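You operate a simulated robot arm through the tools that you are given. There is no shell and no other tool.

Carry out the task below with a simulated two-armed robot. There is one attempt and no reset: what you move stays moved.

Task
Carry the teal screen with both arms and set it on the short wooden bench.
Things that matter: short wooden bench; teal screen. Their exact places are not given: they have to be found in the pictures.

It is judged by the outcome, as a careful person would: the job done as asked, and still so three seconds after it is handed in. It fails if anything else is knocked over, pushed out of place, dropped, spilled or broken.

Robot
Two 7-joint arms with two-finger parallel grippers on one trunk, on a base that moves. Base frame: it is fixed to the floor where the robot stands at the start and does not move with it; the origin is under the middle of the robot, x ahead of it, y to its left, z up. Readings come in mm, degrees, newtons and seconds.
The left shoulder is at the start at [20, 138, 1125], the right one opposite. Each reaches about 671 mm from its shoulder. Places, roughly: short wooden bench [500, -2700, 800]; teal screen (25x20x3 cm) [500, 0, 500]. Payload 1.57 kg a hand.
The TCP of each hand is the grasp point between the finger pads, 30 mm short of the fingertips. In the tool frame z runs along the fingers and y along their closing line. The gripper opens to 80 mm. The fingers are 17 mm wide and 12 mm thick; the gripper's body (40 by 82 mm) begins 80 mm behind the TCP.
Orientation is that of the tool frame in the base frame, as a unit quaternion [w, x, y, z]. With the fingers straight down and closing along the base's y, the tool's x points along the base's -x, its y along +y and its z along -z.

Tools
- The arms move only by the tool servo_tool. It takes "left_targets", "right_targets" or both (then of equal length, played together; a hand with none holds still); each is text: rows parted by semicolons, each of 7 numbers parted by spaces: the turn, a rotation vector about the base's x, y, z in units of 5 degrees (1.0 is 5 degrees), then the shift along the base's x, y, z in units of 30 mm (1.0 is 30 mm), then the closure, from 0 (fully open) to 1 (shut). In form: ax ay az x y z fingers; .... A call has 1 to 20 rows; each row shifts and turns the commanded pose from where the row before left it. A call with a number of a shift or a turn outside -1 to 1 is refused whole. Rows are played at 5 a second. More than 50 mm and 8.6 degrees between two rows, or a gripper value outside its range, and nothing of the call is played. Where a pose cannot be reached the arm comes as near as it can. A force on the tool above 40 N (or 10 N above the force at the start of the call, whichever is more), or a blocked arm, ends the call early, and 0.2 s more pass. The fingers move at their own pace (about 45 mm/s each) and stop on an object; they squeeze with about 27 N. The grip force told is the motor's: it shows also when the fingers shut on nothing. Time passes only in rows, and 0.2 s behind the last, so rows that do not move let the fingers close. It gives the time, the measured TCP pose, the force on the tool (base axes), the opening and the grip force at its end, in the units of the frame above (readings bear some noise), with the torque about the TCP (base axes, N m) and any sound that the robot's microphone picked up.
- Cameras (640 x 400 px; columns grow to the right, rows downward): "scene" is now at [193.4, 16.3, 981.3]; the picture's right is [0.16, -0.99, 0.00], its down [-0.82, -0.13, -0.56] and it looks along [0.55, 0.09, -0.83] (base axes); focal length 253 px, centre (320, 200). "left" rides on the left gripper at [72, 7, -122] in its tool frame; the picture's right is [-0.09, 1.00, 0.00], its down [-0.84, -0.08, -0.54] and it looks along [-0.54, -0.05, 0.84] (tool axes); focal length 238 px, centre (320, 200). "right" rides on the right gripper at [72, -7, -122] in its tool frame; the picture's right is [0.09, 1.00, 0.00], its down [-0.84, 0.08, -0.54] and it looks along [-0.54, 0.05, 0.84] (tool axes); focal length 238 px, centre (320, 200).
- get_image(camera): a new picture of that camera. The clock stands still meanwhile.
- slide_trunk(by): slides the trunk up (or, below 0, down) by that many mm; the arms and the scene camera ride with it, the base frame stays. It gives what a move gives, with no picture.
- roll_base(legs): drives the robot by 1 to 6 legs, each [ahead, left, turn to the left] in mm, mm and degrees, along the robot's own axes; the way and the turn of a leg run together, so that a leg with both is an arc; at most 1500 mm and 180 degrees a leg. The arms and the cameras ride along, it lands a little off, and it stops where it bumps. It gives what a move gives.
- aim_head(pan, tilt): turns the head with the scene camera to pan (to the left, within 60 degrees either way) and tilt (down, from -29 to 69), counted from straight ahead of the robot. It gives what a move gives.
- probe_pixels(camera, pixels): for up to 12 pixels [column, row] of the newest picture of that camera ("zoom" is the newest enlarged one), the place [x, y, z] in the base frame of the surface seen there, good to about 2 mm, but the place of the scene camera against the robot may be out by one fixed shift of up to 25 mm in any direction. The clock stands still meanwhile.
- enlarge(camera, box): a new picture of the part [left, top, right, bottom] of that camera's present view, enlarged. The clock stands still meanwhile.
- close_job(): hands the job in; it is judged then, once.

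Unless the task says otherwise, let go and move clear before handing in.

The tools are called after "Emit:" as name(argument=value, ...) on one line, values as JSON. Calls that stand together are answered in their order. servo_tool: Moves the arms, as the interface text tells. Its arguments: {"type":"object","properties":{"left_targets":{"type":"string"},"right_targets":{"type":"string"}},"required":[]} The other tools are called the same way: slide_trunk (by) moves the trunk up or down; roll_base (legs) drives the base; aim_head (pan, tilt) turns the head that bears the scene camera; get_image (camera) takes a picture; probe_pixels (camera, pixels) gives the place of the surface under pixels of a picture; enlarge (camera, box) takes an enlarged picture of a part of a camera's view; close_job () hands the job in.

At the start:

```text
t: 0.0
left_eef_pos: [209.9, 121.8, 683.0]
left_ee_rot: [0.0, 0.0, 1.0, 0.0]
left_contact_force: [-0.6, -0.6, 0.5]
left_moment: [0.02, 0.0, -0.03]
left_gripper_width: 79.8
left_grip_force: 0.1
right_eef_pos: [416.7, -152.7, 682.5]
right_ee_rot: [0.001, 0.0, 1.0, 0.0]
right_contact_force: [0.0, -0.6, 0.0]
right_moment: [0.02, -0.03, -0.02]
right_gripper_width: 80.0
right_grip_force: 0.0
trunk travel left (down, up): [-500.0, 740.0]
robot x, y, heading: [0.3, -1.1, -0.0]
head pan, tilt (commanded): [9.2, 55.9]
```

scene: 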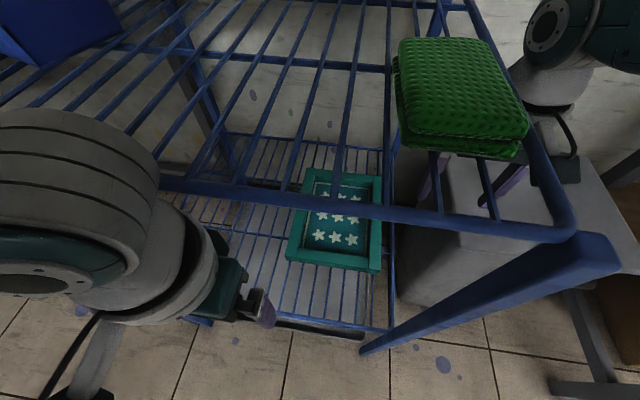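
right: 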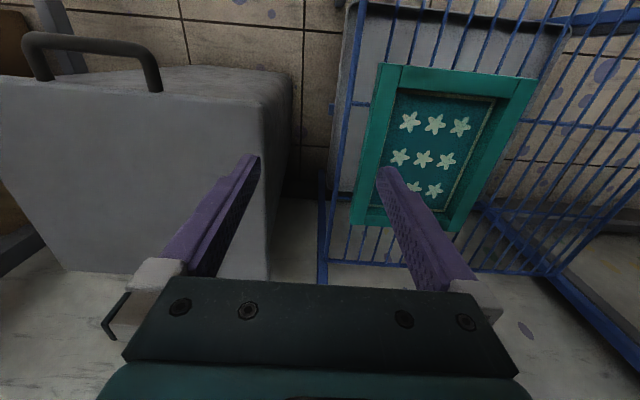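
left: 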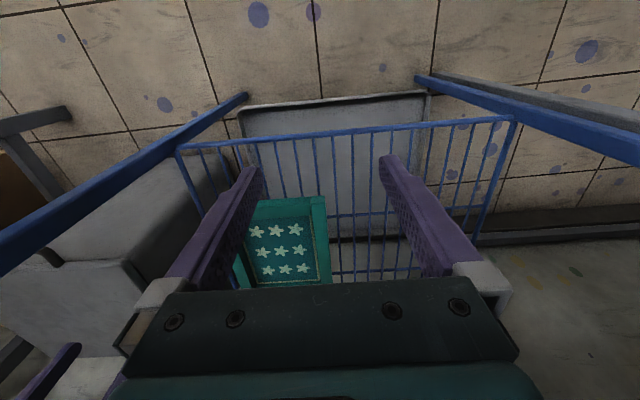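

The pictures show a blue wire rack with a top shelf (green cloth around pixel 460,100) and the teal screen lying on a lower shelf (around 338,225). I'll take fresh pictures and probe the places before moving.

Emit:
get_image(camera="scene")

Emit:
probe_pixels(camera="scene", pixels=[[310, 172], [378, 180], [290, 252], [375, 265], [338, 225], [230, 190], [400, 215], [570, 240], [260, 260], [350, 310], [390, 330], [450, 230]])

Emit:
get_image(camera="right")

Emit:
get_image(camera="left")

```text
taken
```

scene: 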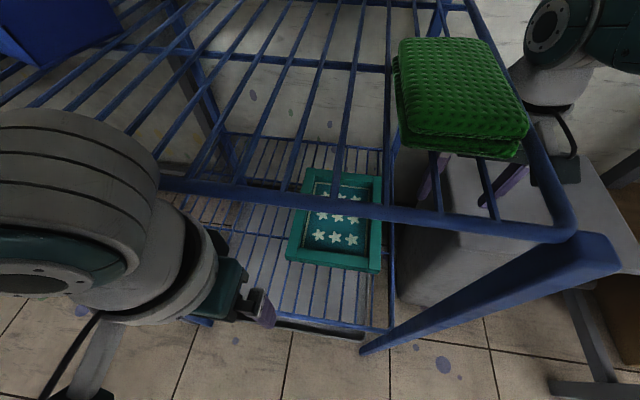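

```text
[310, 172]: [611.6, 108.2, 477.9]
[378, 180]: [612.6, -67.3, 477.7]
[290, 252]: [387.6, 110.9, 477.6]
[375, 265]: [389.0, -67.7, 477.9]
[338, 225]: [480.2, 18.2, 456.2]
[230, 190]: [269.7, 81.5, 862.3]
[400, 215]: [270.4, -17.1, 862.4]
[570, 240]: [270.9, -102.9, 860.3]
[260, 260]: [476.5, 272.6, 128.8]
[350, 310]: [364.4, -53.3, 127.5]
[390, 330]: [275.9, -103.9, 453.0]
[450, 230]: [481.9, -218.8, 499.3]
```

```text
taken
```

right: 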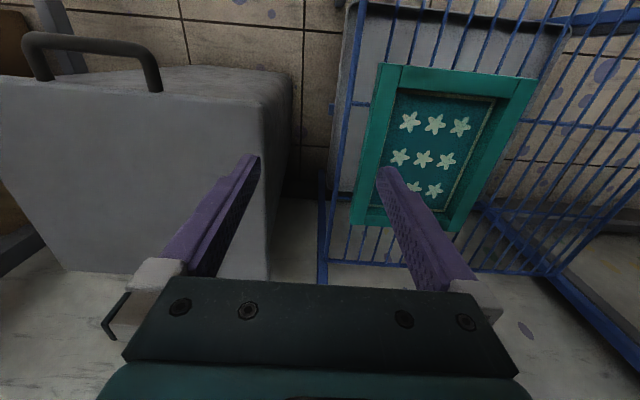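

```text
taken
```

left: 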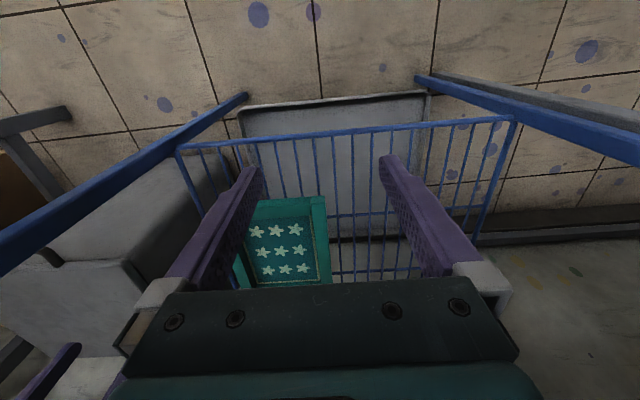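

The screen lies flat on the lower wire shelf, its top at z≈478, x≈385–615, y≈-70–112, while a top shelf sits at z≈862 above it. I'll probe the hand cameras, which don't have the scene camera's shift, for the screen's edges and the rack's bars.

Emit:
probe_pixels(camera="right", pixels=[[380, 66], [534, 80], [355, 222], [460, 230], [420, 160], [350, 130], [350, 20], [450, 25], [330, 260], [200, 90], [60, 110], [260, 120]])

Emit:
probe_pixels(camera="left", pixels=[[256, 205], [324, 200], [330, 280], [350, 129], [180, 148], [512, 118], [246, 97], [100, 200], [418, 78], [560, 110], [320, 200], [490, 200]])

Emit:
enlarge(camera="scene", box=[180, 120, 420, 350])

```text
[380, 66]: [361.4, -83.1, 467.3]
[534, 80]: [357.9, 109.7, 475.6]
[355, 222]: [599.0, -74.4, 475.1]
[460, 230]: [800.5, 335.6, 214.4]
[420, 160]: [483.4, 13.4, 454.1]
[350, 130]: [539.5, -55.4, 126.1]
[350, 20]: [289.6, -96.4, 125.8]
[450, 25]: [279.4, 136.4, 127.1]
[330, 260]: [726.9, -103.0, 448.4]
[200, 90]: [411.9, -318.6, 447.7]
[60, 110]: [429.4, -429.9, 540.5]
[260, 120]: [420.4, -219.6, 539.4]
```

```text
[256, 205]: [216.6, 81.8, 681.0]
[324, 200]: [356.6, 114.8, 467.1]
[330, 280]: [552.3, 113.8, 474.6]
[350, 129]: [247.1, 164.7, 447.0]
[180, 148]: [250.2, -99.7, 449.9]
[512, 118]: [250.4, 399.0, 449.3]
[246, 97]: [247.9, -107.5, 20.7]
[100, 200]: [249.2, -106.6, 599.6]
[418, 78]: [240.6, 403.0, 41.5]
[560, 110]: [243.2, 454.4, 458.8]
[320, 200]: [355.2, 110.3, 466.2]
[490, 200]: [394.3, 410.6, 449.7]
```

```text
1.74 times, centred on (300, 235) of scene
```

zoom: 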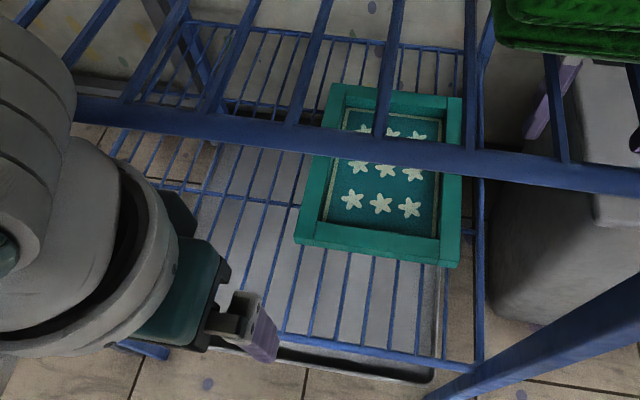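

Hand-camera probes put the screen at x≈357–604, y≈-84–115, top z≈475, on wires at z≈448, with a front post at (249,-107) and a recessed panel at z≈454. Before moving anything I'll look around with the head.

Emit:
aim_head(pan=-60, tilt=20)

Emit:
get_image(camera="scene")

Emit:
aim_head(pan=-20, tilt=30)

Emit:
get_image(camera="scene")

Emit:
aim_head(pan=20, tilt=20)

Emit:
get_image(camera="scene")

```text
t: 1.4
left_eef_pos: [208.0, 121.9, 683.6]
left_ee_rot: [0.0, -0.001, 1.0, 0.001]
left_contact_force: [-0.6, 0.6, -0.7]
left_moment: [0.01, -0.03, 0.0]
left_gripper_width: 80.0
left_grip_force: 0.1
right_eef_pos: [417.2, -152.7, 683.3]
right_ee_rot: [-0.001, 0.0, 1.0, 0.0]
right_contact_force: [-0.6, -0.7, -0.1]
right_moment: [0.02, -0.01, -0.01]
right_gripper_width: 79.9
right_grip_force: 0.0
trunk travel left (down, up): [-500.0, 740.0]
robot x, y, heading: [-0.6, -3.6, 0.2]
head pan, tilt (commanded): [-60.0, 20.0]
```

```text
taken
```

scene: 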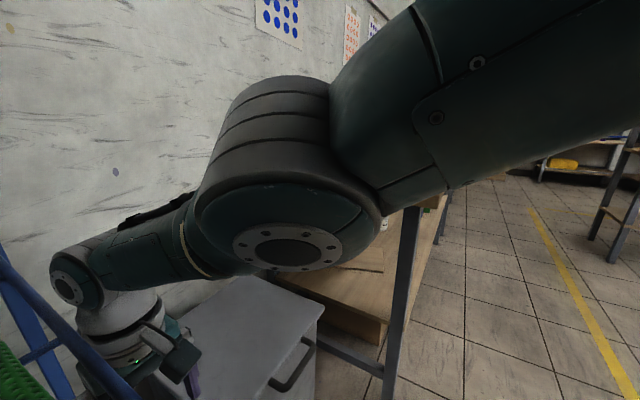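

```text
t: 2.5
left_eef_pos: [209.3, 121.7, 683.2]
left_ee_rot: [0.0, -0.001, 1.0, 0.0]
left_contact_force: [0.5, 0.2, -0.4]
left_moment: [0.0, -0.03, 0.01]
left_gripper_width: 80.1
left_grip_force: 0.0
right_eef_pos: [418.0, -154.8, 683.3]
right_ee_rot: [0.0, -0.001, 1.0, 0.0]
right_contact_force: [0.8, 0.1, -0.6]
right_moment: [0.02, 0.01, 0.01]
right_gripper_width: 80.1
right_grip_force: 0.1
trunk travel left (down, up): [-500.0, 740.0]
robot x, y, heading: [-2.7, -2.1, 0.0]
head pan, tilt (commanded): [-20.0, 30.0]
```

```text
taken
```

scene: 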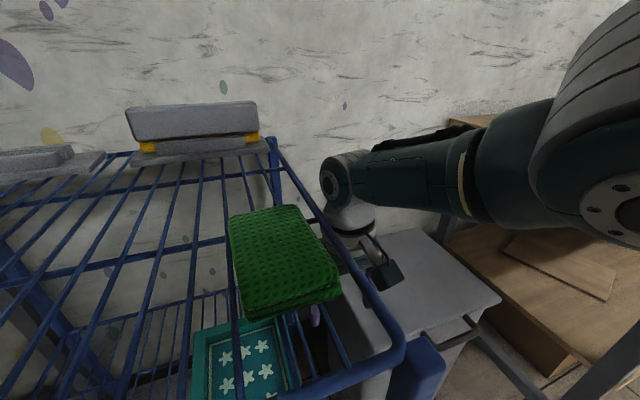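

```text
t: 3.5
left_eef_pos: [207.7, 122.3, 682.9]
left_ee_rot: [0.0, 0.0, 1.0, 0.0]
left_contact_force: [0.1, -0.2, -0.2]
left_moment: [0.02, 0.01, -0.02]
left_gripper_width: 79.8
left_grip_force: 0.0
right_eef_pos: [417.7, -152.5, 683.7]
right_ee_rot: [0.0, 0.001, 1.0, 0.0]
right_contact_force: [0.4, 0.1, -0.6]
right_moment: [0.02, 0.02, 0.02]
right_gripper_width: 79.7
right_grip_force: 0.1
trunk travel left (down, up): [-500.0, 740.0]
robot x, y, heading: [-0.5, -3.6, 0.2]
head pan, tilt (commanded): [20.0, 20.0]
```

```text
taken
```

scene: 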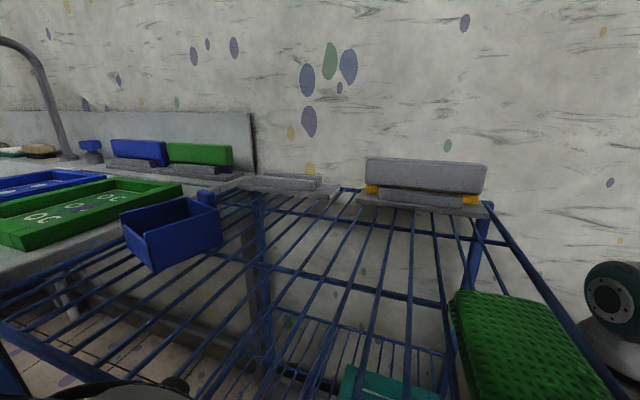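

The right arm passes to the right of the rack, its forearm running forward with the wrist near pixel (345,180) and the hand hanging down; a wooden surface with a board lies further right. I'll aim the head back there and probe the arm links and the rack's top shelf.

Emit:
aim_head(pan=-30, tilt=35)

Emit:
get_image(camera="scene")

```text
t: 4.7
left_eef_pos: [209.8, 121.2, 683.5]
left_ee_rot: [0.001, -0.001, 1.0, -0.001]
left_contact_force: [-0.1, -0.6, 0.5]
left_moment: [0.0, 0.0, -0.01]
left_gripper_width: 79.7
left_grip_force: 0.1
right_eef_pos: [416.1, -153.4, 683.8]
right_ee_rot: [-0.001, 0.001, 1.0, 0.0]
right_contact_force: [-0.7, 0.3, 0.2]
right_moment: [-0.02, -0.02, 0.02]
right_gripper_width: 80.3
right_grip_force: 0.2
trunk travel left (down, up): [-500.0, 740.0]
robot x, y, heading: [1.4, -2.5, -0.2]
head pan, tilt (commanded): [-30.0, 35.0]
```

```text
taken
```

scene: 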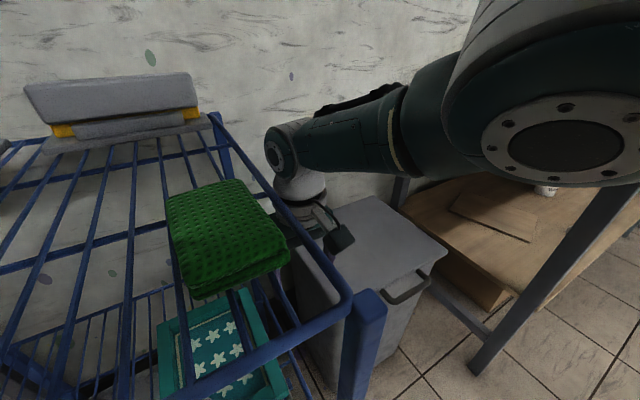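

Emit:
probe_pixels(camera="scene", pixels=[[275, 152], [330, 145], [430, 110], [560, 145], [300, 185], [345, 240], [350, 300], [210, 120], [240, 230], [400, 230], [510, 230], [440, 260]])

Emit:
enlarge(camera="scene", box=[240, 90, 460, 320])

```text
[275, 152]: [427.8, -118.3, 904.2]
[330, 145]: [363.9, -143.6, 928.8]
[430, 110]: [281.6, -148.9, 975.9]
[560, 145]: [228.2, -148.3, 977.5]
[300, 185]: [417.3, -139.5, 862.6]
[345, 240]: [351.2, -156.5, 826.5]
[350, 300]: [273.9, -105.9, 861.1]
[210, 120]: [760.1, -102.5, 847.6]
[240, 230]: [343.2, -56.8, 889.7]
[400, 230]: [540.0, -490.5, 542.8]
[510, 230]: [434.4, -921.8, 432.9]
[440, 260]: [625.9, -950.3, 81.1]
```

```text
1.74 times, centred on (350, 205) of scene
```

zoom: 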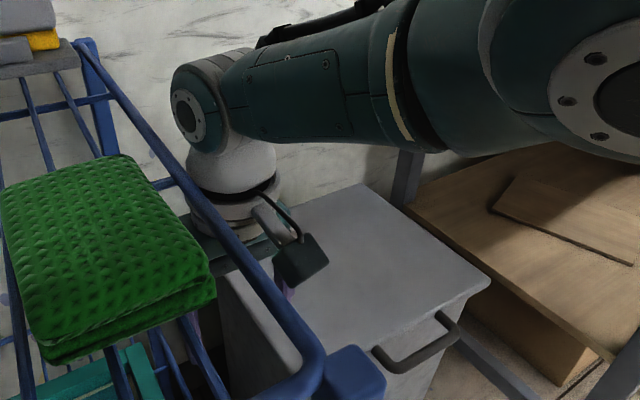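

Comparing the post gives the scene camera a shift of about +22 mm in x; the right wrist sits ~218 mm above its TCP, and the right gripper (y≈-153±52) would hit the front post at (249,-107) if pulled straight back. So I first ease the right hand outward (−y) and slightly back.

Emit:
servo_tool(right_targets="0 0 0 -0.4 -0.6 0 0.3; 0 0 0 -0.4 -0.6 0 0.5; 0 0 0 -0.4 -0.6 0 0.5; 0 0 0 -0.4 -0.6 0 0.5")

Emit:
get_image(camera="scene")

Emit:
get_image(camera="right")

```text
t: 5.7
left_eef_pos: [207.6, 122.0, 682.3]
left_ee_rot: [0.0, -0.001, 1.0, -0.001]
left_contact_force: [0.1, -0.1, 0.4]
left_moment: [-0.02, 0.01, 0.0]
left_gripper_width: 80.2
left_grip_force: 0.1
right_eef_pos: [366.8, -227.8, 684.3]
right_ee_rot: [0.0, 0.0, 1.0, -0.002]
right_contact_force: [0.7, 0.6, -0.5]
right_moment: [0.0, -0.06, 0.02]
right_gripper_width: 39.9
right_grip_force: 0.1
trunk travel left (down, up): [-500.0, 740.0]
robot x, y, heading: [3.0, 1.4, -0.1]
head pan, tilt (commanded): [-30.0, 35.0]
```

```text
taken
```

scene: 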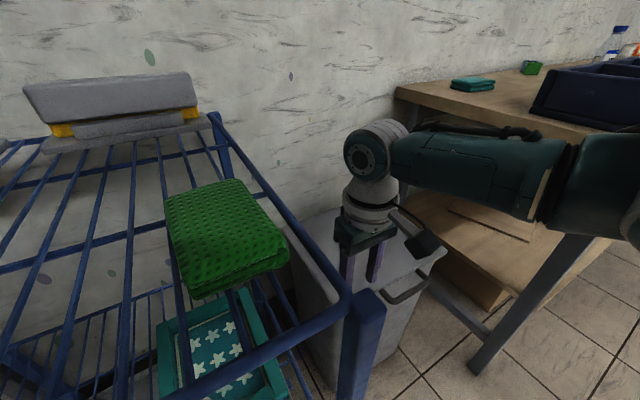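

```text
taken
```

right: 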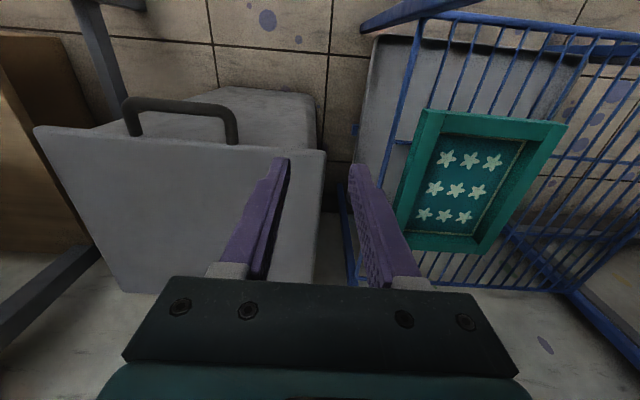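

The right hand is now at y≈-228, clear of the post seen at (365,340). I'll roll straight back to leave the rack.

Emit:
roll_base(legs=[[-400, 0, 0]])

Emit:
aim_head(pan=-60, tilt=20)

Emit:
get_image(camera="scene")

Emit:
aim_head(pan=-10, tilt=35)

Emit:
get_image(camera="scene")

```text
t: 8.2
left_eef_pos: [-196.5, 122.6, 681.6]
left_ee_rot: [0.0, -0.003, 1.0, 0.0]
left_contact_force: [1.2, -0.5, 0.1]
left_moment: [-0.02, -0.03, -0.02]
left_gripper_width: 80.1
left_grip_force: 0.0
right_eef_pos: [-36.1, -226.1, 683.9]
right_ee_rot: [-0.001, -0.001, 1.0, 0.001]
right_contact_force: [-0.4, -0.4, -0.3]
right_moment: [0.0, 0.01, -0.01]
right_gripper_width: 39.9
right_grip_force: 0.1
trunk travel left (down, up): [-500.0, 740.0]
robot x, y, heading: [-405.1, 4.3, 0.5]
head pan, tilt (commanded): [-30.0, 35.0]
```

```text
t: 9.2
left_eef_pos: [-195.9, 121.1, 682.6]
left_ee_rot: [0.001, -0.002, 1.0, 0.0]
left_contact_force: [0.5, 0.5, 0.1]
left_moment: [-0.01, -0.01, 0.0]
left_gripper_width: 79.9
left_grip_force: 0.0
right_eef_pos: [-35.3, -226.4, 683.4]
right_ee_rot: [0.0, -0.002, 1.0, 0.0]
right_contact_force: [0.7, 0.1, 0.2]
right_moment: [-0.02, -0.01, 0.0]
right_gripper_width: 40.1
right_grip_force: 0.0
trunk travel left (down, up): [-500.0, 740.0]
robot x, y, heading: [-404.6, -1.3, -0.2]
head pan, tilt (commanded): [-60.0, 20.0]
```

```text
taken
```

scene: 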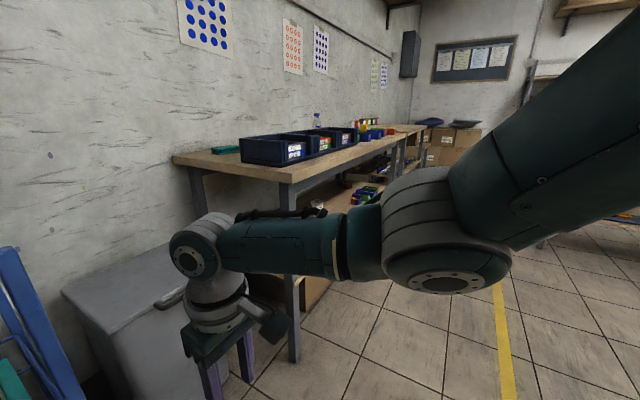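

```text
t: 10.4
left_eef_pos: [-195.7, 121.9, 683.1]
left_ee_rot: [0.002, -0.002, 1.0, 0.0]
left_contact_force: [-0.1, -0.4, 0.0]
left_moment: [-0.02, 0.01, 0.03]
left_gripper_width: 79.6
left_grip_force: 0.1
right_eef_pos: [-35.8, -226.4, 682.7]
right_ee_rot: [0.0, -0.001, 1.0, 0.0]
right_contact_force: [-0.1, -0.2, 0.5]
right_moment: [0.0, 0.02, 0.01]
right_gripper_width: 40.2
right_grip_force: 0.0
trunk travel left (down, up): [-500.0, 740.0]
robot x, y, heading: [-406.1, -0.5, 0.1]
head pan, tilt (commanded): [-10.0, 35.0]
```

```text
taken
```

scene: 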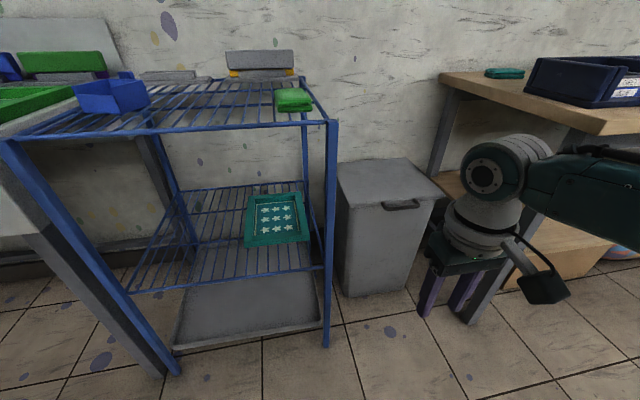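

Now the whole rack is in view: the screen at (277,218) on the lower shelf near the right post (330,230). I'll probe the rack frame and screen from here.

Emit:
probe_pixels(camera="scene", pixels=[[325, 124], [337, 124], [327, 230], [336, 230], [230, 132], [230, 275], [60, 225], [92, 260], [247, 245], [307, 241], [252, 200], [302, 193]])

Emit:
enlarge(camera="scene", box=[130, 70, 350, 300])

```text
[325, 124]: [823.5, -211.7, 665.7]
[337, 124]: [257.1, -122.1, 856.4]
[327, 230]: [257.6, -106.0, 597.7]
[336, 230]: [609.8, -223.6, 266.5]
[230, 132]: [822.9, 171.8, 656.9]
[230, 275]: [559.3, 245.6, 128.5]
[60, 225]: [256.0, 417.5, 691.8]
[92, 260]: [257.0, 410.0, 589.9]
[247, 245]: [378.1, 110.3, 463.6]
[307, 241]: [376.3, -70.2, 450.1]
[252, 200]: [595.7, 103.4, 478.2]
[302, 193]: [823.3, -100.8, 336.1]
```

```text
1.74 times, centred on (240, 185) of scene
```

zoom: 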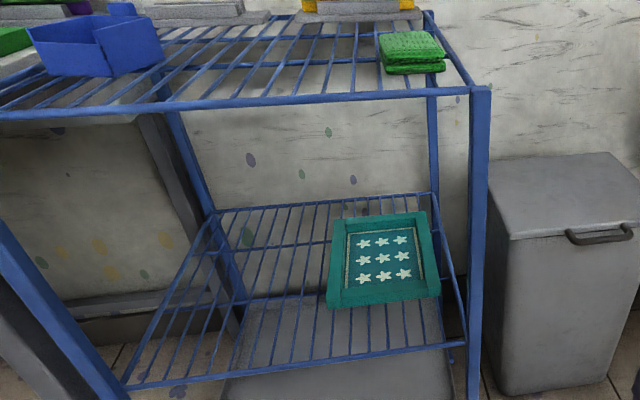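

The post spans about y -125…-98 and the lower shelf y -103…400, so the right border sits too close to the post for the right arm to enter beside it. Plan: grip the left border with the left hand, drag the screen left away from the post, then grip the right border with the right hand; first I retract the right hand.

Emit:
servo_tool(right_targets="0 0 0 -1 0.1 0 0.5; 0 0 0 -1 0.1 0 0.5; 0 0 0 -1 0.1 0 0.5; 0 0 0 -1 0.1 0 0.5; 0 0 0 -1 0.1 0 0.5; 0 0 0 -1 0.1 0 0.5")

Emit:
slide_trunk(by=-325)

Emit:
get_image(camera="scene")

```text
t: 11.8
left_eef_pos: [-196.6, 121.3, 683.2]
left_ee_rot: [0.0, -0.003, 1.0, 0.0]
left_contact_force: [0.2, 0.1, 1.2]
left_moment: [-0.01, 0.0, 0.0]
left_gripper_width: 79.9
left_grip_force: 0.0
right_eef_pos: [-215.6, -208.0, 682.0]
right_ee_rot: [0.001, -0.001, 1.0, -0.001]
right_contact_force: [-0.8, -0.3, 0.9]
right_moment: [0.02, 0.01, -0.01]
right_gripper_width: 39.9
right_grip_force: 0.1
trunk travel left (down, up): [-500.0, 740.0]
robot x, y, heading: [-409.2, -0.6, 0.0]
head pan, tilt (commanded): [-10.0, 35.0]
```

```text
t: 15.0
left_eef_pos: [-196.4, 122.2, 359.2]
left_ee_rot: [0.001, -0.002, 1.0, 0.001]
left_contact_force: [-0.4, 0.5, 0.7]
left_moment: [0.01, 0.0, -0.02]
left_gripper_width: 80.2
left_grip_force: 0.0
right_eef_pos: [-214.9, -208.4, 356.4]
right_ee_rot: [-0.001, -0.001, 1.0, 0.0]
right_contact_force: [0.5, 0.0, 0.3]
right_moment: [-0.01, 0.01, 0.0]
right_gripper_width: 40.1
right_grip_force: 0.0
trunk travel left (down, up): [-175.0, 1065.0]
robot x, y, heading: [-406.9, -2.9, 0.3]
head pan, tilt (commanded): [-10.0, 35.0]
```

```text
taken
```

scene: 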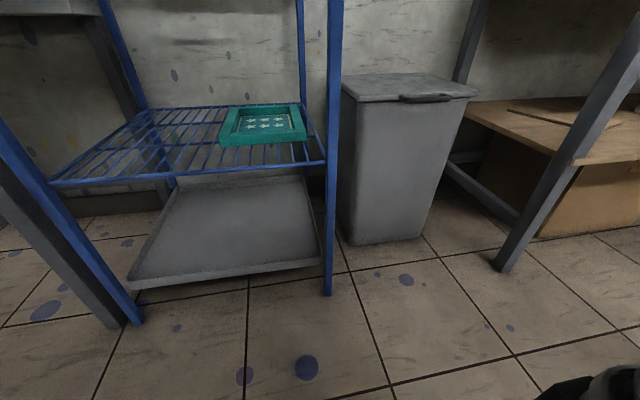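

The trunk is down and the front is free. I now raise the left hand and bring it forward with the fingers tilted 40° forward-down, still outside the rack.

Emit:
servo_tool(left_targets="0 0 0 0.3 0 1 0.25; 0 0 0 0.3 0 1 0.25; 0 0 0 0.3 0 1 0.25; 0 0 0 0.3 0 1 0.25; 0 0 0 0.3 0 1 0.25; 0 0 0 0.3 0 1 0.25; 0 -1 0 0.9 -0.1 0.7 0.25; 0 -1 0 0.9 -0.1 0 0.25; 0 -1 0 0.9 -0.1 0 0.25; 0 -1 0 0.9 -0.1 0 0.25; 0 -1 0 0.9 -0.1 0 0.25; 0 -1 0 0.9 -0.1 0 0.25; 0 -1 0 0.9 -0.1 0 0.25; 0 -1 0 0.9 0 0 0.25; 0 0 0 0.8 0 0 0.25")

Emit:
aim_head(pan=10, tilt=30)

Emit:
get_image(camera="scene")

Emit:
get_image(camera="left")

```text
t: 18.2
left_eef_pos: [98.2, 100.6, 557.3]
left_ee_rot: [0.344, -0.001, 0.939, -0.002]
left_contact_force: [0.7, 0.4, 0.1]
left_moment: [0.0, 0.03, 0.01]
left_gripper_width: 59.9
left_grip_force: 0.0
right_eef_pos: [-213.4, -208.5, 357.5]
right_ee_rot: [0.001, -0.002, 1.0, 0.0]
right_contact_force: [0.3, 0.0, -0.6]
right_moment: [-0.02, -0.01, 0.0]
right_gripper_width: 39.9
right_grip_force: 0.1
trunk travel left (down, up): [-175.0, 1065.0]
robot x, y, heading: [-406.0, 1.1, 0.4]
head pan, tilt (commanded): [-10.0, 35.0]
```

```text
t: 19.0
left_eef_pos: [95.7, 100.9, 558.5]
left_ee_rot: [0.343, -0.002, 0.939, -0.002]
left_contact_force: [0.0, 0.0, -0.9]
left_moment: [-0.01, 0.01, 0.0]
left_gripper_width: 60.2
left_grip_force: 0.0
right_eef_pos: [-216.7, -207.4, 357.2]
right_ee_rot: [0.0, -0.002, 1.0, 0.0]
right_contact_force: [0.2, -0.2, 0.3]
right_moment: [0.0, 0.01, -0.03]
right_gripper_width: 39.9
right_grip_force: 0.2
trunk travel left (down, up): [-175.0, 1065.0]
robot x, y, heading: [-406.6, 3.7, 0.4]
head pan, tilt (commanded): [10.0, 30.0]
```

```text
taken
```

scene: 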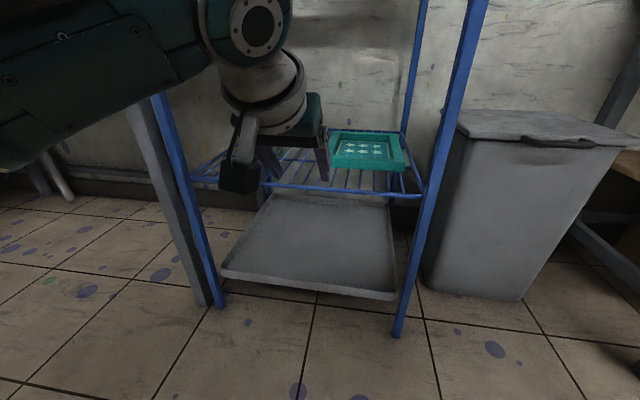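

```text
taken
```

left: 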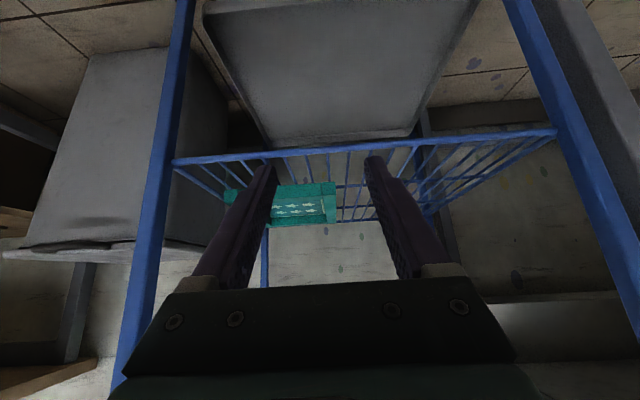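

The left arm now reaches forward with its wrist at (260,25). I'll look at its elbow with the head before rolling in.

Emit:
aim_head(pan=45, tilt=0)

Emit:
get_image(camera="scene")

Emit:
probe_pixels(camera="scene", pixels=[[320, 200], [250, 200], [400, 220], [200, 150], [480, 200], [150, 250], [320, 150], [400, 150], [450, 260], [100, 100], [560, 250], [320, 260]])

```text
t: 20.0
left_eef_pos: [96.4, 100.7, 556.2]
left_ee_rot: [0.342, -0.002, 0.94, -0.002]
left_contact_force: [-0.1, -0.9, -0.3]
left_moment: [0.0, 0.01, -0.02]
left_gripper_width: 60.0
left_grip_force: 0.1
right_eef_pos: [-215.0, -208.4, 357.0]
right_ee_rot: [-0.001, -0.002, 1.0, 0.001]
right_contact_force: [0.9, 0.2, -0.3]
right_moment: [-0.01, -0.01, -0.03]
right_gripper_width: 39.9
right_grip_force: 0.1
trunk travel left (down, up): [-175.0, 1065.0]
robot x, y, heading: [-402.3, -4.7, 0.1]
head pan, tilt (commanded): [45.0, 0.0]
```

```text
taken
```

scene: 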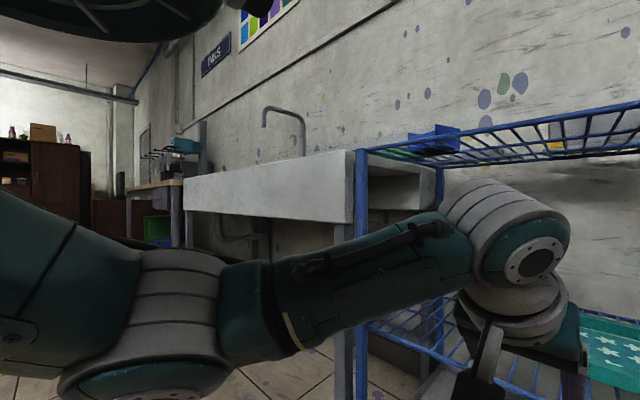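

```text
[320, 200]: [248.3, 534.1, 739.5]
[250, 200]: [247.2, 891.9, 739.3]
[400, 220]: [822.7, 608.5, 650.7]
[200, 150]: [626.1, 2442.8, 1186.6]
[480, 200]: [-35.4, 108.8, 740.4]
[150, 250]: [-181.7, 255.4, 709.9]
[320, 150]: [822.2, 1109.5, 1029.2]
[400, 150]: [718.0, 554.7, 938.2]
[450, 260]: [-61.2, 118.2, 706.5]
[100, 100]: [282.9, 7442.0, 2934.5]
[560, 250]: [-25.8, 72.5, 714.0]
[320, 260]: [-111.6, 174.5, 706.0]
```

The left elbow is out to the side around y≈260, z≈690, which stays inside the open gap between the shelves (450–835) and short of the left post. I'll roll ahead in two steps, checking in between.

Emit:
roll_base(legs=[[230, 0, 0]])

Emit:
aim_head(pan=5, tilt=30)

Emit:
get_image(camera="scene")

Emit:
get_image(camera="left")

```text
t: 21.8
left_eef_pos: [331.7, 104.3, 557.2]
left_ee_rot: [0.342, -0.003, 0.94, -0.001]
left_contact_force: [0.3, -0.3, -0.4]
left_moment: [0.03, 0.0, 0.04]
left_gripper_width: 59.8
left_grip_force: 0.0
right_eef_pos: [19.7, -206.6, 356.7]
right_ee_rot: [0.0, -0.003, 1.0, -0.001]
right_contact_force: [-0.3, -0.8, -0.7]
right_moment: [0.01, 0.01, 0.02]
right_gripper_width: 40.1
right_grip_force: 0.1
trunk travel left (down, up): [-175.0, 1065.0]
robot x, y, heading: [-169.2, -0.5, 0.5]
head pan, tilt (commanded): [45.0, 0.0]
```

```text
t: 22.9
left_eef_pos: [332.4, 103.0, 557.0]
left_ee_rot: [0.342, -0.003, 0.94, -0.001]
left_contact_force: [0.1, -0.4, -0.1]
left_moment: [0.0, 0.02, 0.02]
left_gripper_width: 60.1
left_grip_force: 0.1
right_eef_pos: [20.5, -206.4, 356.0]
right_ee_rot: [0.0, -0.004, 1.0, -0.001]
right_contact_force: [-0.1, -0.5, 0.1]
right_moment: [-0.01, 0.01, 0.03]
right_gripper_width: 40.2
right_grip_force: 0.0
trunk travel left (down, up): [-175.0, 1065.0]
robot x, y, heading: [-168.3, 2.3, 0.4]
head pan, tilt (commanded): [5.0, 30.0]
```

```text
taken
```

scene: 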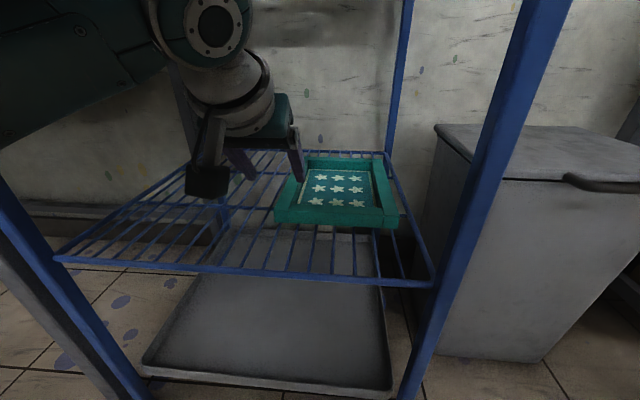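

```text
taken
```

left: 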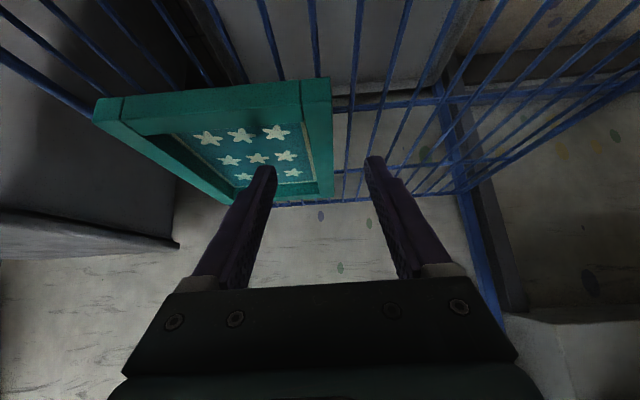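

The left hand camera now sees the screen's left border (columns ~300–332). I'll probe its edges and the recess.

Emit:
probe_pixels(camera="left", pixels=[[305, 88], [327, 84], [301, 115], [330, 120], [303, 150], [331, 150], [316, 100], [330, 188], [240, 150], [110, 103], [140, 110], [305, 180]])

Emit:
enlarge(camera="left", box=[80, 60, 400, 260])

```text
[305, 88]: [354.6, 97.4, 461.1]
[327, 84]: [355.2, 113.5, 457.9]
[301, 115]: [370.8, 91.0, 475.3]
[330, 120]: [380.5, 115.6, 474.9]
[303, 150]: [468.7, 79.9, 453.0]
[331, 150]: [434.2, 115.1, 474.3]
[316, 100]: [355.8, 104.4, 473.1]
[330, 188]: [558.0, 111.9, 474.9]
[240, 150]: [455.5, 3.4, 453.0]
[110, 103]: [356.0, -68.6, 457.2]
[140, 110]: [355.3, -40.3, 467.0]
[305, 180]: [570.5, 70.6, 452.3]
```

```text
2.00 times, centred on (240, 160) of left
```

zoom: 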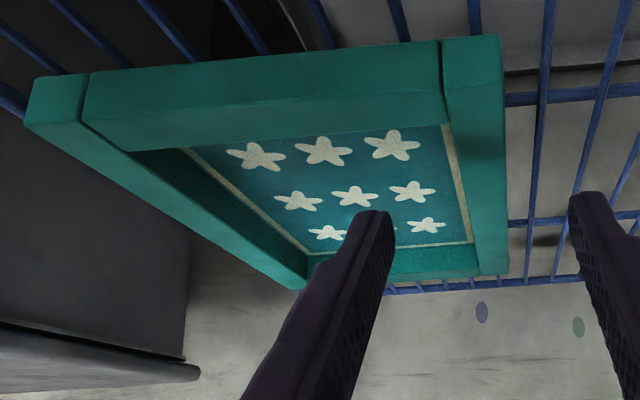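

Emit:
probe_pixels(camera="zoom", pixels=[[455, 160], [462, 160], [468, 160], [474, 160], [480, 160], [490, 160], [500, 160], [504, 160], [466, 200], [474, 200], [480, 200], [490, 200]])

```text
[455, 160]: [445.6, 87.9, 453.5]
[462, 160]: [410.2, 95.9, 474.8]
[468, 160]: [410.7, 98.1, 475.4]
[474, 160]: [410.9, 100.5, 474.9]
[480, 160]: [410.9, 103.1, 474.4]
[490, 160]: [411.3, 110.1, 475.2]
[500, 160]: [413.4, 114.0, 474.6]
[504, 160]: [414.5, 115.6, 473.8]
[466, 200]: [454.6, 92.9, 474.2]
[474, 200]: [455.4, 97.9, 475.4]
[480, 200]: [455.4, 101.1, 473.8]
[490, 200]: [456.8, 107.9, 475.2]
```

The left border spans y≈92–116 (centre 104), top z≈475, panel z≈453, and the left TCP is at y≈103. I'll roll ahead 135 mm to bring the left fingers above the screen's mid-length (x≈480).

Emit:
roll_base(legs=[[135, 0, 0]])

Emit:
get_image(camera="scene")

Emit:
get_image(camera="left")

```text
t: 24.1
left_eef_pos: [461.5, 105.4, 556.5]
left_ee_rot: [0.341, -0.005, 0.94, -0.001]
left_contact_force: [-0.4, 0.3, 0.6]
left_moment: [-0.01, 0.0, -0.02]
left_gripper_width: 59.8
left_grip_force: 0.0
right_eef_pos: [150.8, -205.2, 356.9]
right_ee_rot: [-0.001, -0.004, 1.0, 0.001]
right_contact_force: [-0.3, 0.5, -0.5]
right_moment: [0.03, 0.01, 0.0]
right_gripper_width: 39.7
right_grip_force: 0.0
trunk travel left (down, up): [-175.0, 1065.0]
robot x, y, heading: [-38.1, 1.5, 0.6]
head pan, tilt (commanded): [5.0, 30.0]
```

```text
taken
```

scene: 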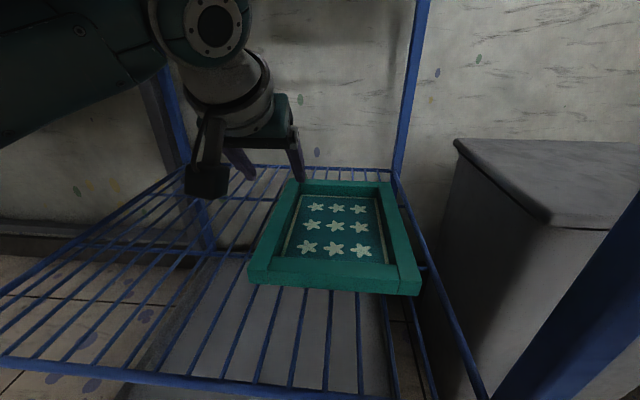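

```text
taken
```

left: 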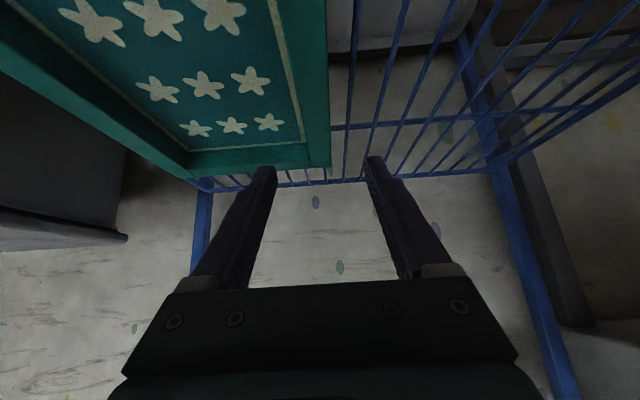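

The left fingers straddle the border line at y≈105. I'll lower most of the way and look again.

Emit:
servo_tool(left_targets="0 0 0 0.1 0 -0.9 0.25; 0 0 0 0.1 0 -0.9 0.25; 0 0 0 0 0 -0.2 0.25; 0 0 0 0 0 0 0.25")

Emit:
get_image(camera="left")

Emit:
enlarge(camera="scene", box=[180, 100, 440, 300])

```text
t: 25.1
left_eef_pos: [468.9, 106.6, 495.8]
left_ee_rot: [0.342, -0.004, 0.94, 0.0]
left_contact_force: [0.1, 0.1, 0.5]
left_moment: [0.01, 0.01, -0.01]
left_gripper_width: 59.8
left_grip_force: 0.1
right_eef_pos: [152.1, -204.9, 357.1]
right_ee_rot: [-0.001, -0.005, 1.0, 0.0]
right_contact_force: [-0.5, 0.0, 0.2]
right_moment: [-0.01, -0.05, 0.01]
right_gripper_width: 40.3
right_grip_force: 0.1
trunk travel left (down, up): [-175.0, 1065.0]
robot x, y, heading: [-40.7, 2.5, 0.7]
head pan, tilt (commanded): [5.0, 30.0]
```

```text
taken
```

left: 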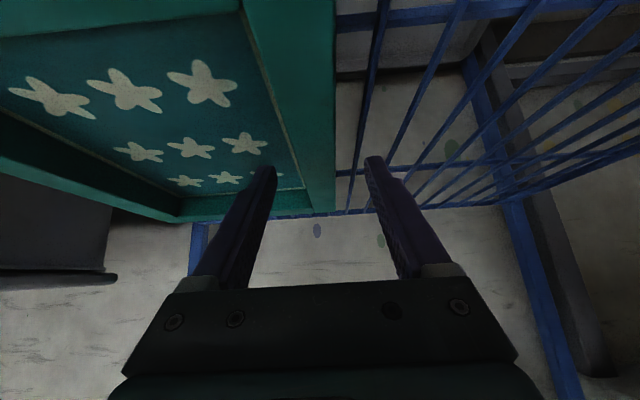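

```text
2.00 times, centred on (310, 200) of scene
```

zoom: 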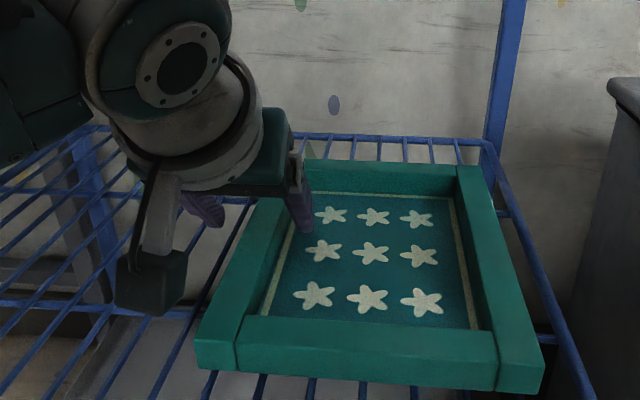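

The inner finger is inside the recess and the outer one outside the left border. I'll lower another 9 mm and close the left gripper on the border.

Emit:
servo_tool(left_targets="0 0 0 0 -0.05 -0.3 0.25; 0 0 0 0 0 0 0.25")

Emit:
get_image(camera="left")

Emit:
probe_pixels(camera="left", pixels=[[264, 172], [376, 165], [310, 100], [280, 120], [325, 150], [250, 150]])

```text
t: 25.7
left_eef_pos: [468.7, 104.5, 485.5]
left_ee_rot: [0.342, -0.005, 0.94, 0.0]
left_contact_force: [0.1, -0.1, 0.5]
left_moment: [-0.02, 0.01, 0.03]
left_gripper_width: 60.2
left_grip_force: 0.1
right_eef_pos: [152.4, -204.3, 356.9]
right_ee_rot: [0.0, -0.005, 1.0, 0.0]
right_contact_force: [0.1, 0.2, -0.3]
right_moment: [0.03, 0.0, -0.01]
right_gripper_width: 39.9
right_grip_force: 0.0
trunk travel left (down, up): [-175.0, 1065.0]
robot x, y, heading: [-38.7, 1.9, 0.7]
head pan, tilt (commanded): [5.0, 30.0]
```

```text
taken
```

left: 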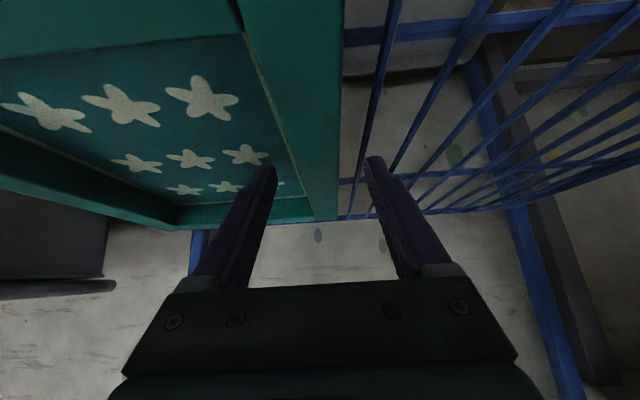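

```text
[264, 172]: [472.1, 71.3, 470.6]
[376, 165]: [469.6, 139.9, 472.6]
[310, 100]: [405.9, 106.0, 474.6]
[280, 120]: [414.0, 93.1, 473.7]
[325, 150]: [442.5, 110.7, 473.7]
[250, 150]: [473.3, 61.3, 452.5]
```

The fingers (71 and 140 in y) centre on the border at y≈105. Closing the left gripper now.

Emit:
servo_tool(left_targets="0 0 0 0 0 0 0.5; 0 0 0 0 0 0 1; 0 0 0 0 0 0 1; 0 0 0 0 0 0 1; 0 0 0 0 0 0 1")

Emit:
get_image(camera="left")

```text
t: 26.9
left_eef_pos: [469.2, 104.5, 486.2]
left_ee_rot: [0.342, -0.005, 0.94, 0.0]
left_contact_force: [-1.2, 0.2, -0.8]
left_moment: [-0.02, 0.01, -0.13]
left_gripper_width: 24.7
left_grip_force: 27.6
right_eef_pos: [152.6, -204.3, 356.3]
right_ee_rot: [-0.001, -0.005, 1.0, 0.0]
right_contact_force: [0.8, 0.6, -0.4]
right_moment: [0.03, -0.03, -0.03]
right_gripper_width: 39.9
right_grip_force: 0.0
trunk travel left (down, up): [-175.0, 1065.0]
robot x, y, heading: [-37.1, 0.1, 0.7]
head pan, tilt (commanded): [5.0, 30.0]
```

```text
taken
```

left: 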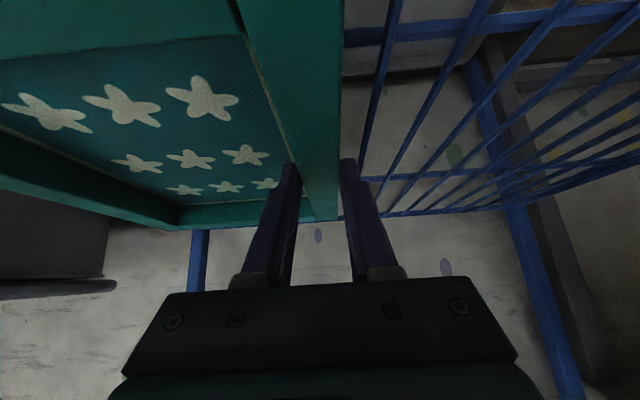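

The grip holds at 24.7 mm with 27.6 N. I'll drag the screen 30 mm left as a test and read the force.

Emit:
servo_tool(left_targets="0 0 0 0 0.5 0 1; 0 0 0 0 0.5 0 1; 0 0 0 0 0 0 1")

Emit:
get_image(camera="scene")

```text
t: 27.7
left_eef_pos: [469.3, 136.1, 486.0]
left_ee_rot: [0.342, -0.006, 0.94, 0.001]
left_contact_force: [-0.2, -0.3, 0.8]
left_moment: [-0.08, 0.23, -0.06]
left_gripper_width: 24.6
left_grip_force: 27.3
right_eef_pos: [152.8, -204.3, 356.1]
right_ee_rot: [-0.001, -0.005, 1.0, 0.0]
right_contact_force: [0.3, 0.5, -0.9]
right_moment: [-0.01, 0.0, 0.03]
right_gripper_width: 40.4
right_grip_force: 0.0
trunk travel left (down, up): [-175.0, 1065.0]
robot x, y, heading: [-38.4, 6.0, 0.6]
head pan, tilt (commanded): [5.0, 30.0]
```

```text
taken
```

scene: 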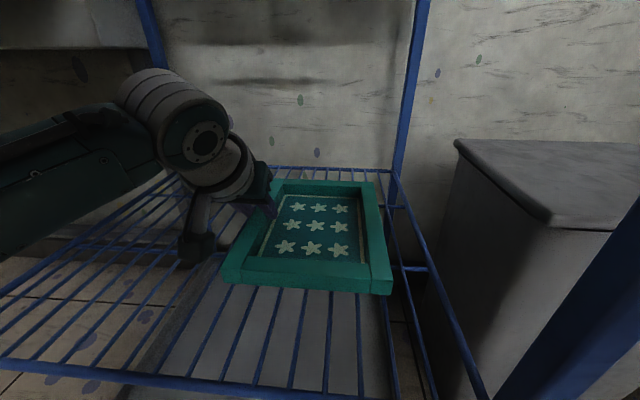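

The screen slid easily with almost no force. To keep both arms clear of the posts I'll restore the left hand's place relative to the robot, then roll back-left so the screen is dragged toward the front and centre of the shelf (still fully supported).

Emit:
servo_tool(left_targets="0 0 0 0 -0.5 0 1; 0 0 0 0 -0.5 0 1; 0 0 0 0 0 0 1")

Emit:
roll_base(legs=[[-85, 110, 0]])

Emit:
get_image(camera="scene")

Emit:
get_image(camera="left")

```text
t: 28.5
left_eef_pos: [469.1, 106.0, 487.7]
left_ee_rot: [0.342, -0.005, 0.94, 0.0]
left_contact_force: [0.2, 0.0, -0.6]
left_moment: [0.22, 0.02, 0.0]
left_gripper_width: 24.8
left_grip_force: 27.1
right_eef_pos: [152.3, -204.5, 356.4]
right_ee_rot: [-0.001, -0.004, 1.0, 0.0]
right_contact_force: [-0.3, 0.1, -0.4]
right_moment: [0.01, -0.01, 0.0]
right_gripper_width: 40.2
right_grip_force: 0.1
trunk travel left (down, up): [-175.0, 1065.0]
robot x, y, heading: [-34.9, 5.6, 0.5]
head pan, tilt (commanded): [5.0, 30.0]
```

```text
t: 29.9
left_eef_pos: [382.7, 212.1, 488.2]
left_ee_rot: [0.342, -0.004, 0.94, -0.001]
left_contact_force: [-0.2, 0.4, -2.8]
left_moment: [0.22, 0.02, 0.02]
left_gripper_width: 24.5
left_grip_force: 27.1
right_eef_pos: [66.2, -98.4, 357.1]
right_ee_rot: [0.0, -0.004, 1.0, -0.001]
right_contact_force: [-0.2, 0.1, -0.3]
right_moment: [0.04, 0.0, 0.02]
right_gripper_width: 39.9
right_grip_force: 0.1
trunk travel left (down, up): [-175.0, 1065.0]
robot x, y, heading: [-120.6, 113.6, 0.4]
head pan, tilt (commanded): [5.0, 30.0]
```

```text
taken
```

scene: 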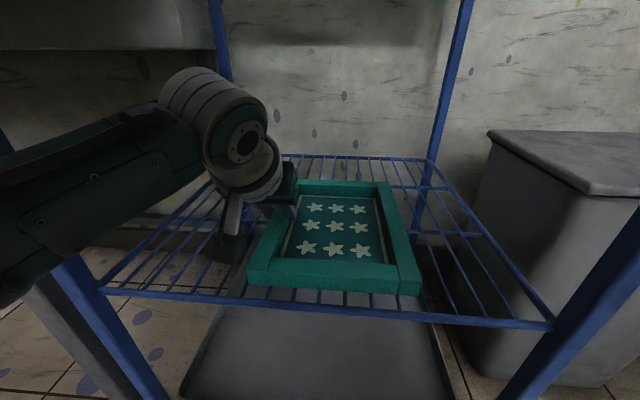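

```text
taken
```

left: 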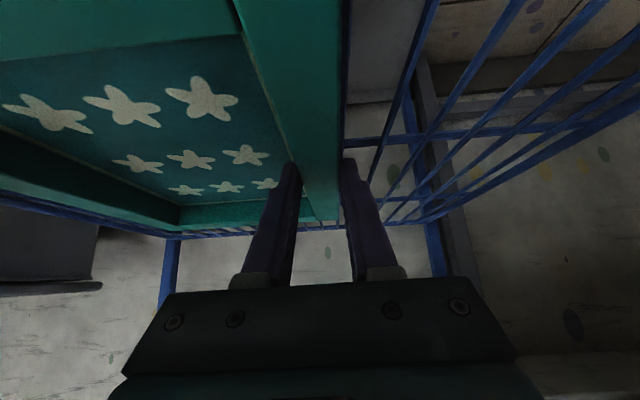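

The screen is now at the front-centre of the shelf, left grip at (383,212,488), so the right border's centre should be near y≈36. I'll raise the right hand in front of the rack, then bring it forward with the same 40° tilt, stopping above the right border.

Emit:
servo_tool(right_targets="0 0 0 0.2 0.37 1 0.25; 0 0 0 0.2 0.37 1 0.25; 0 0 0 0.2 0.37 1 0.25; 0 0 0 0.2 0.37 1 0.25; 0 0 0 0.2 0.37 1 0.25; 0 0 0 0.2 0.37 1 0.25; 0 0 0 0.2 0.37 1 0.25")

Emit:
aim_head(pan=-15, tilt=20)

Emit:
get_image(camera="scene")

Emit:
get_image(camera="right")

```text
t: 31.5
left_eef_pos: [382.4, 213.7, 486.1]
left_ee_rot: [0.343, -0.004, 0.939, 0.0]
left_contact_force: [-0.1, -0.3, -2.1]
left_moment: [0.26, 0.03, 0.01]
left_gripper_width: 24.6
left_grip_force: 26.8
right_eef_pos: [108.7, -19.2, 568.8]
right_ee_rot: [-0.001, -0.004, 1.0, -0.001]
right_contact_force: [0.2, -0.6, -0.7]
right_moment: [0.03, 0.04, 0.01]
right_gripper_width: 60.0
right_grip_force: 0.0
trunk travel left (down, up): [-175.0, 1065.0]
robot x, y, heading: [-125.7, 109.5, 0.2]
head pan, tilt (commanded): [5.0, 30.0]
```

```text
t: 32.3
left_eef_pos: [382.6, 212.0, 487.1]
left_ee_rot: [0.341, -0.005, 0.94, 0.0]
left_contact_force: [0.3, 0.3, -3.0]
left_moment: [0.17, 0.01, -0.06]
left_gripper_width: 24.4
left_grip_force: 27.0
right_eef_pos: [108.1, -18.8, 569.0]
right_ee_rot: [0.0, -0.005, 1.0, 0.0]
right_contact_force: [-0.9, 0.0, 0.0]
right_moment: [0.0, 0.03, 0.0]
right_gripper_width: 60.1
right_grip_force: 0.0
trunk travel left (down, up): [-175.0, 1065.0]
robot x, y, heading: [-121.3, 107.0, 0.3]
head pan, tilt (commanded): [-15.0, 20.0]
```

```text
taken
```

scene: 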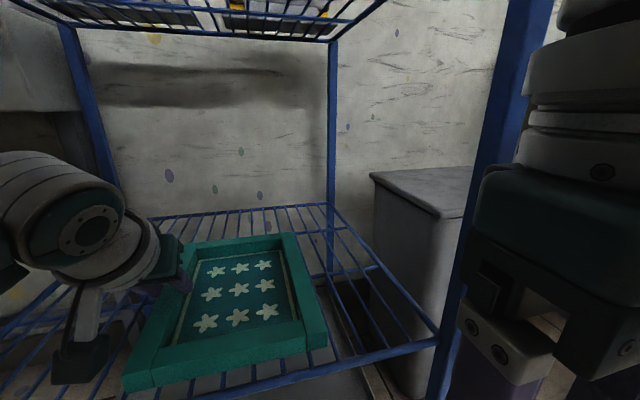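

```text
taken
```

right: 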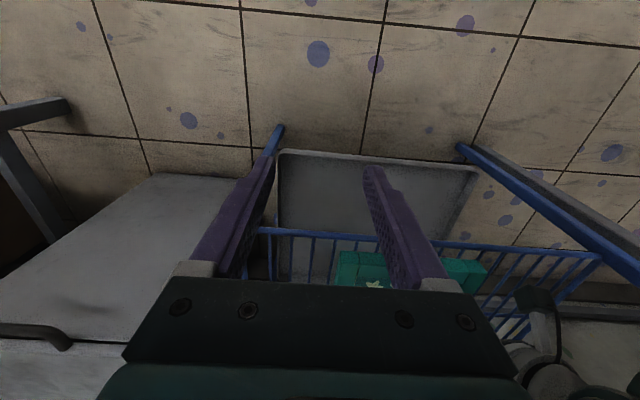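

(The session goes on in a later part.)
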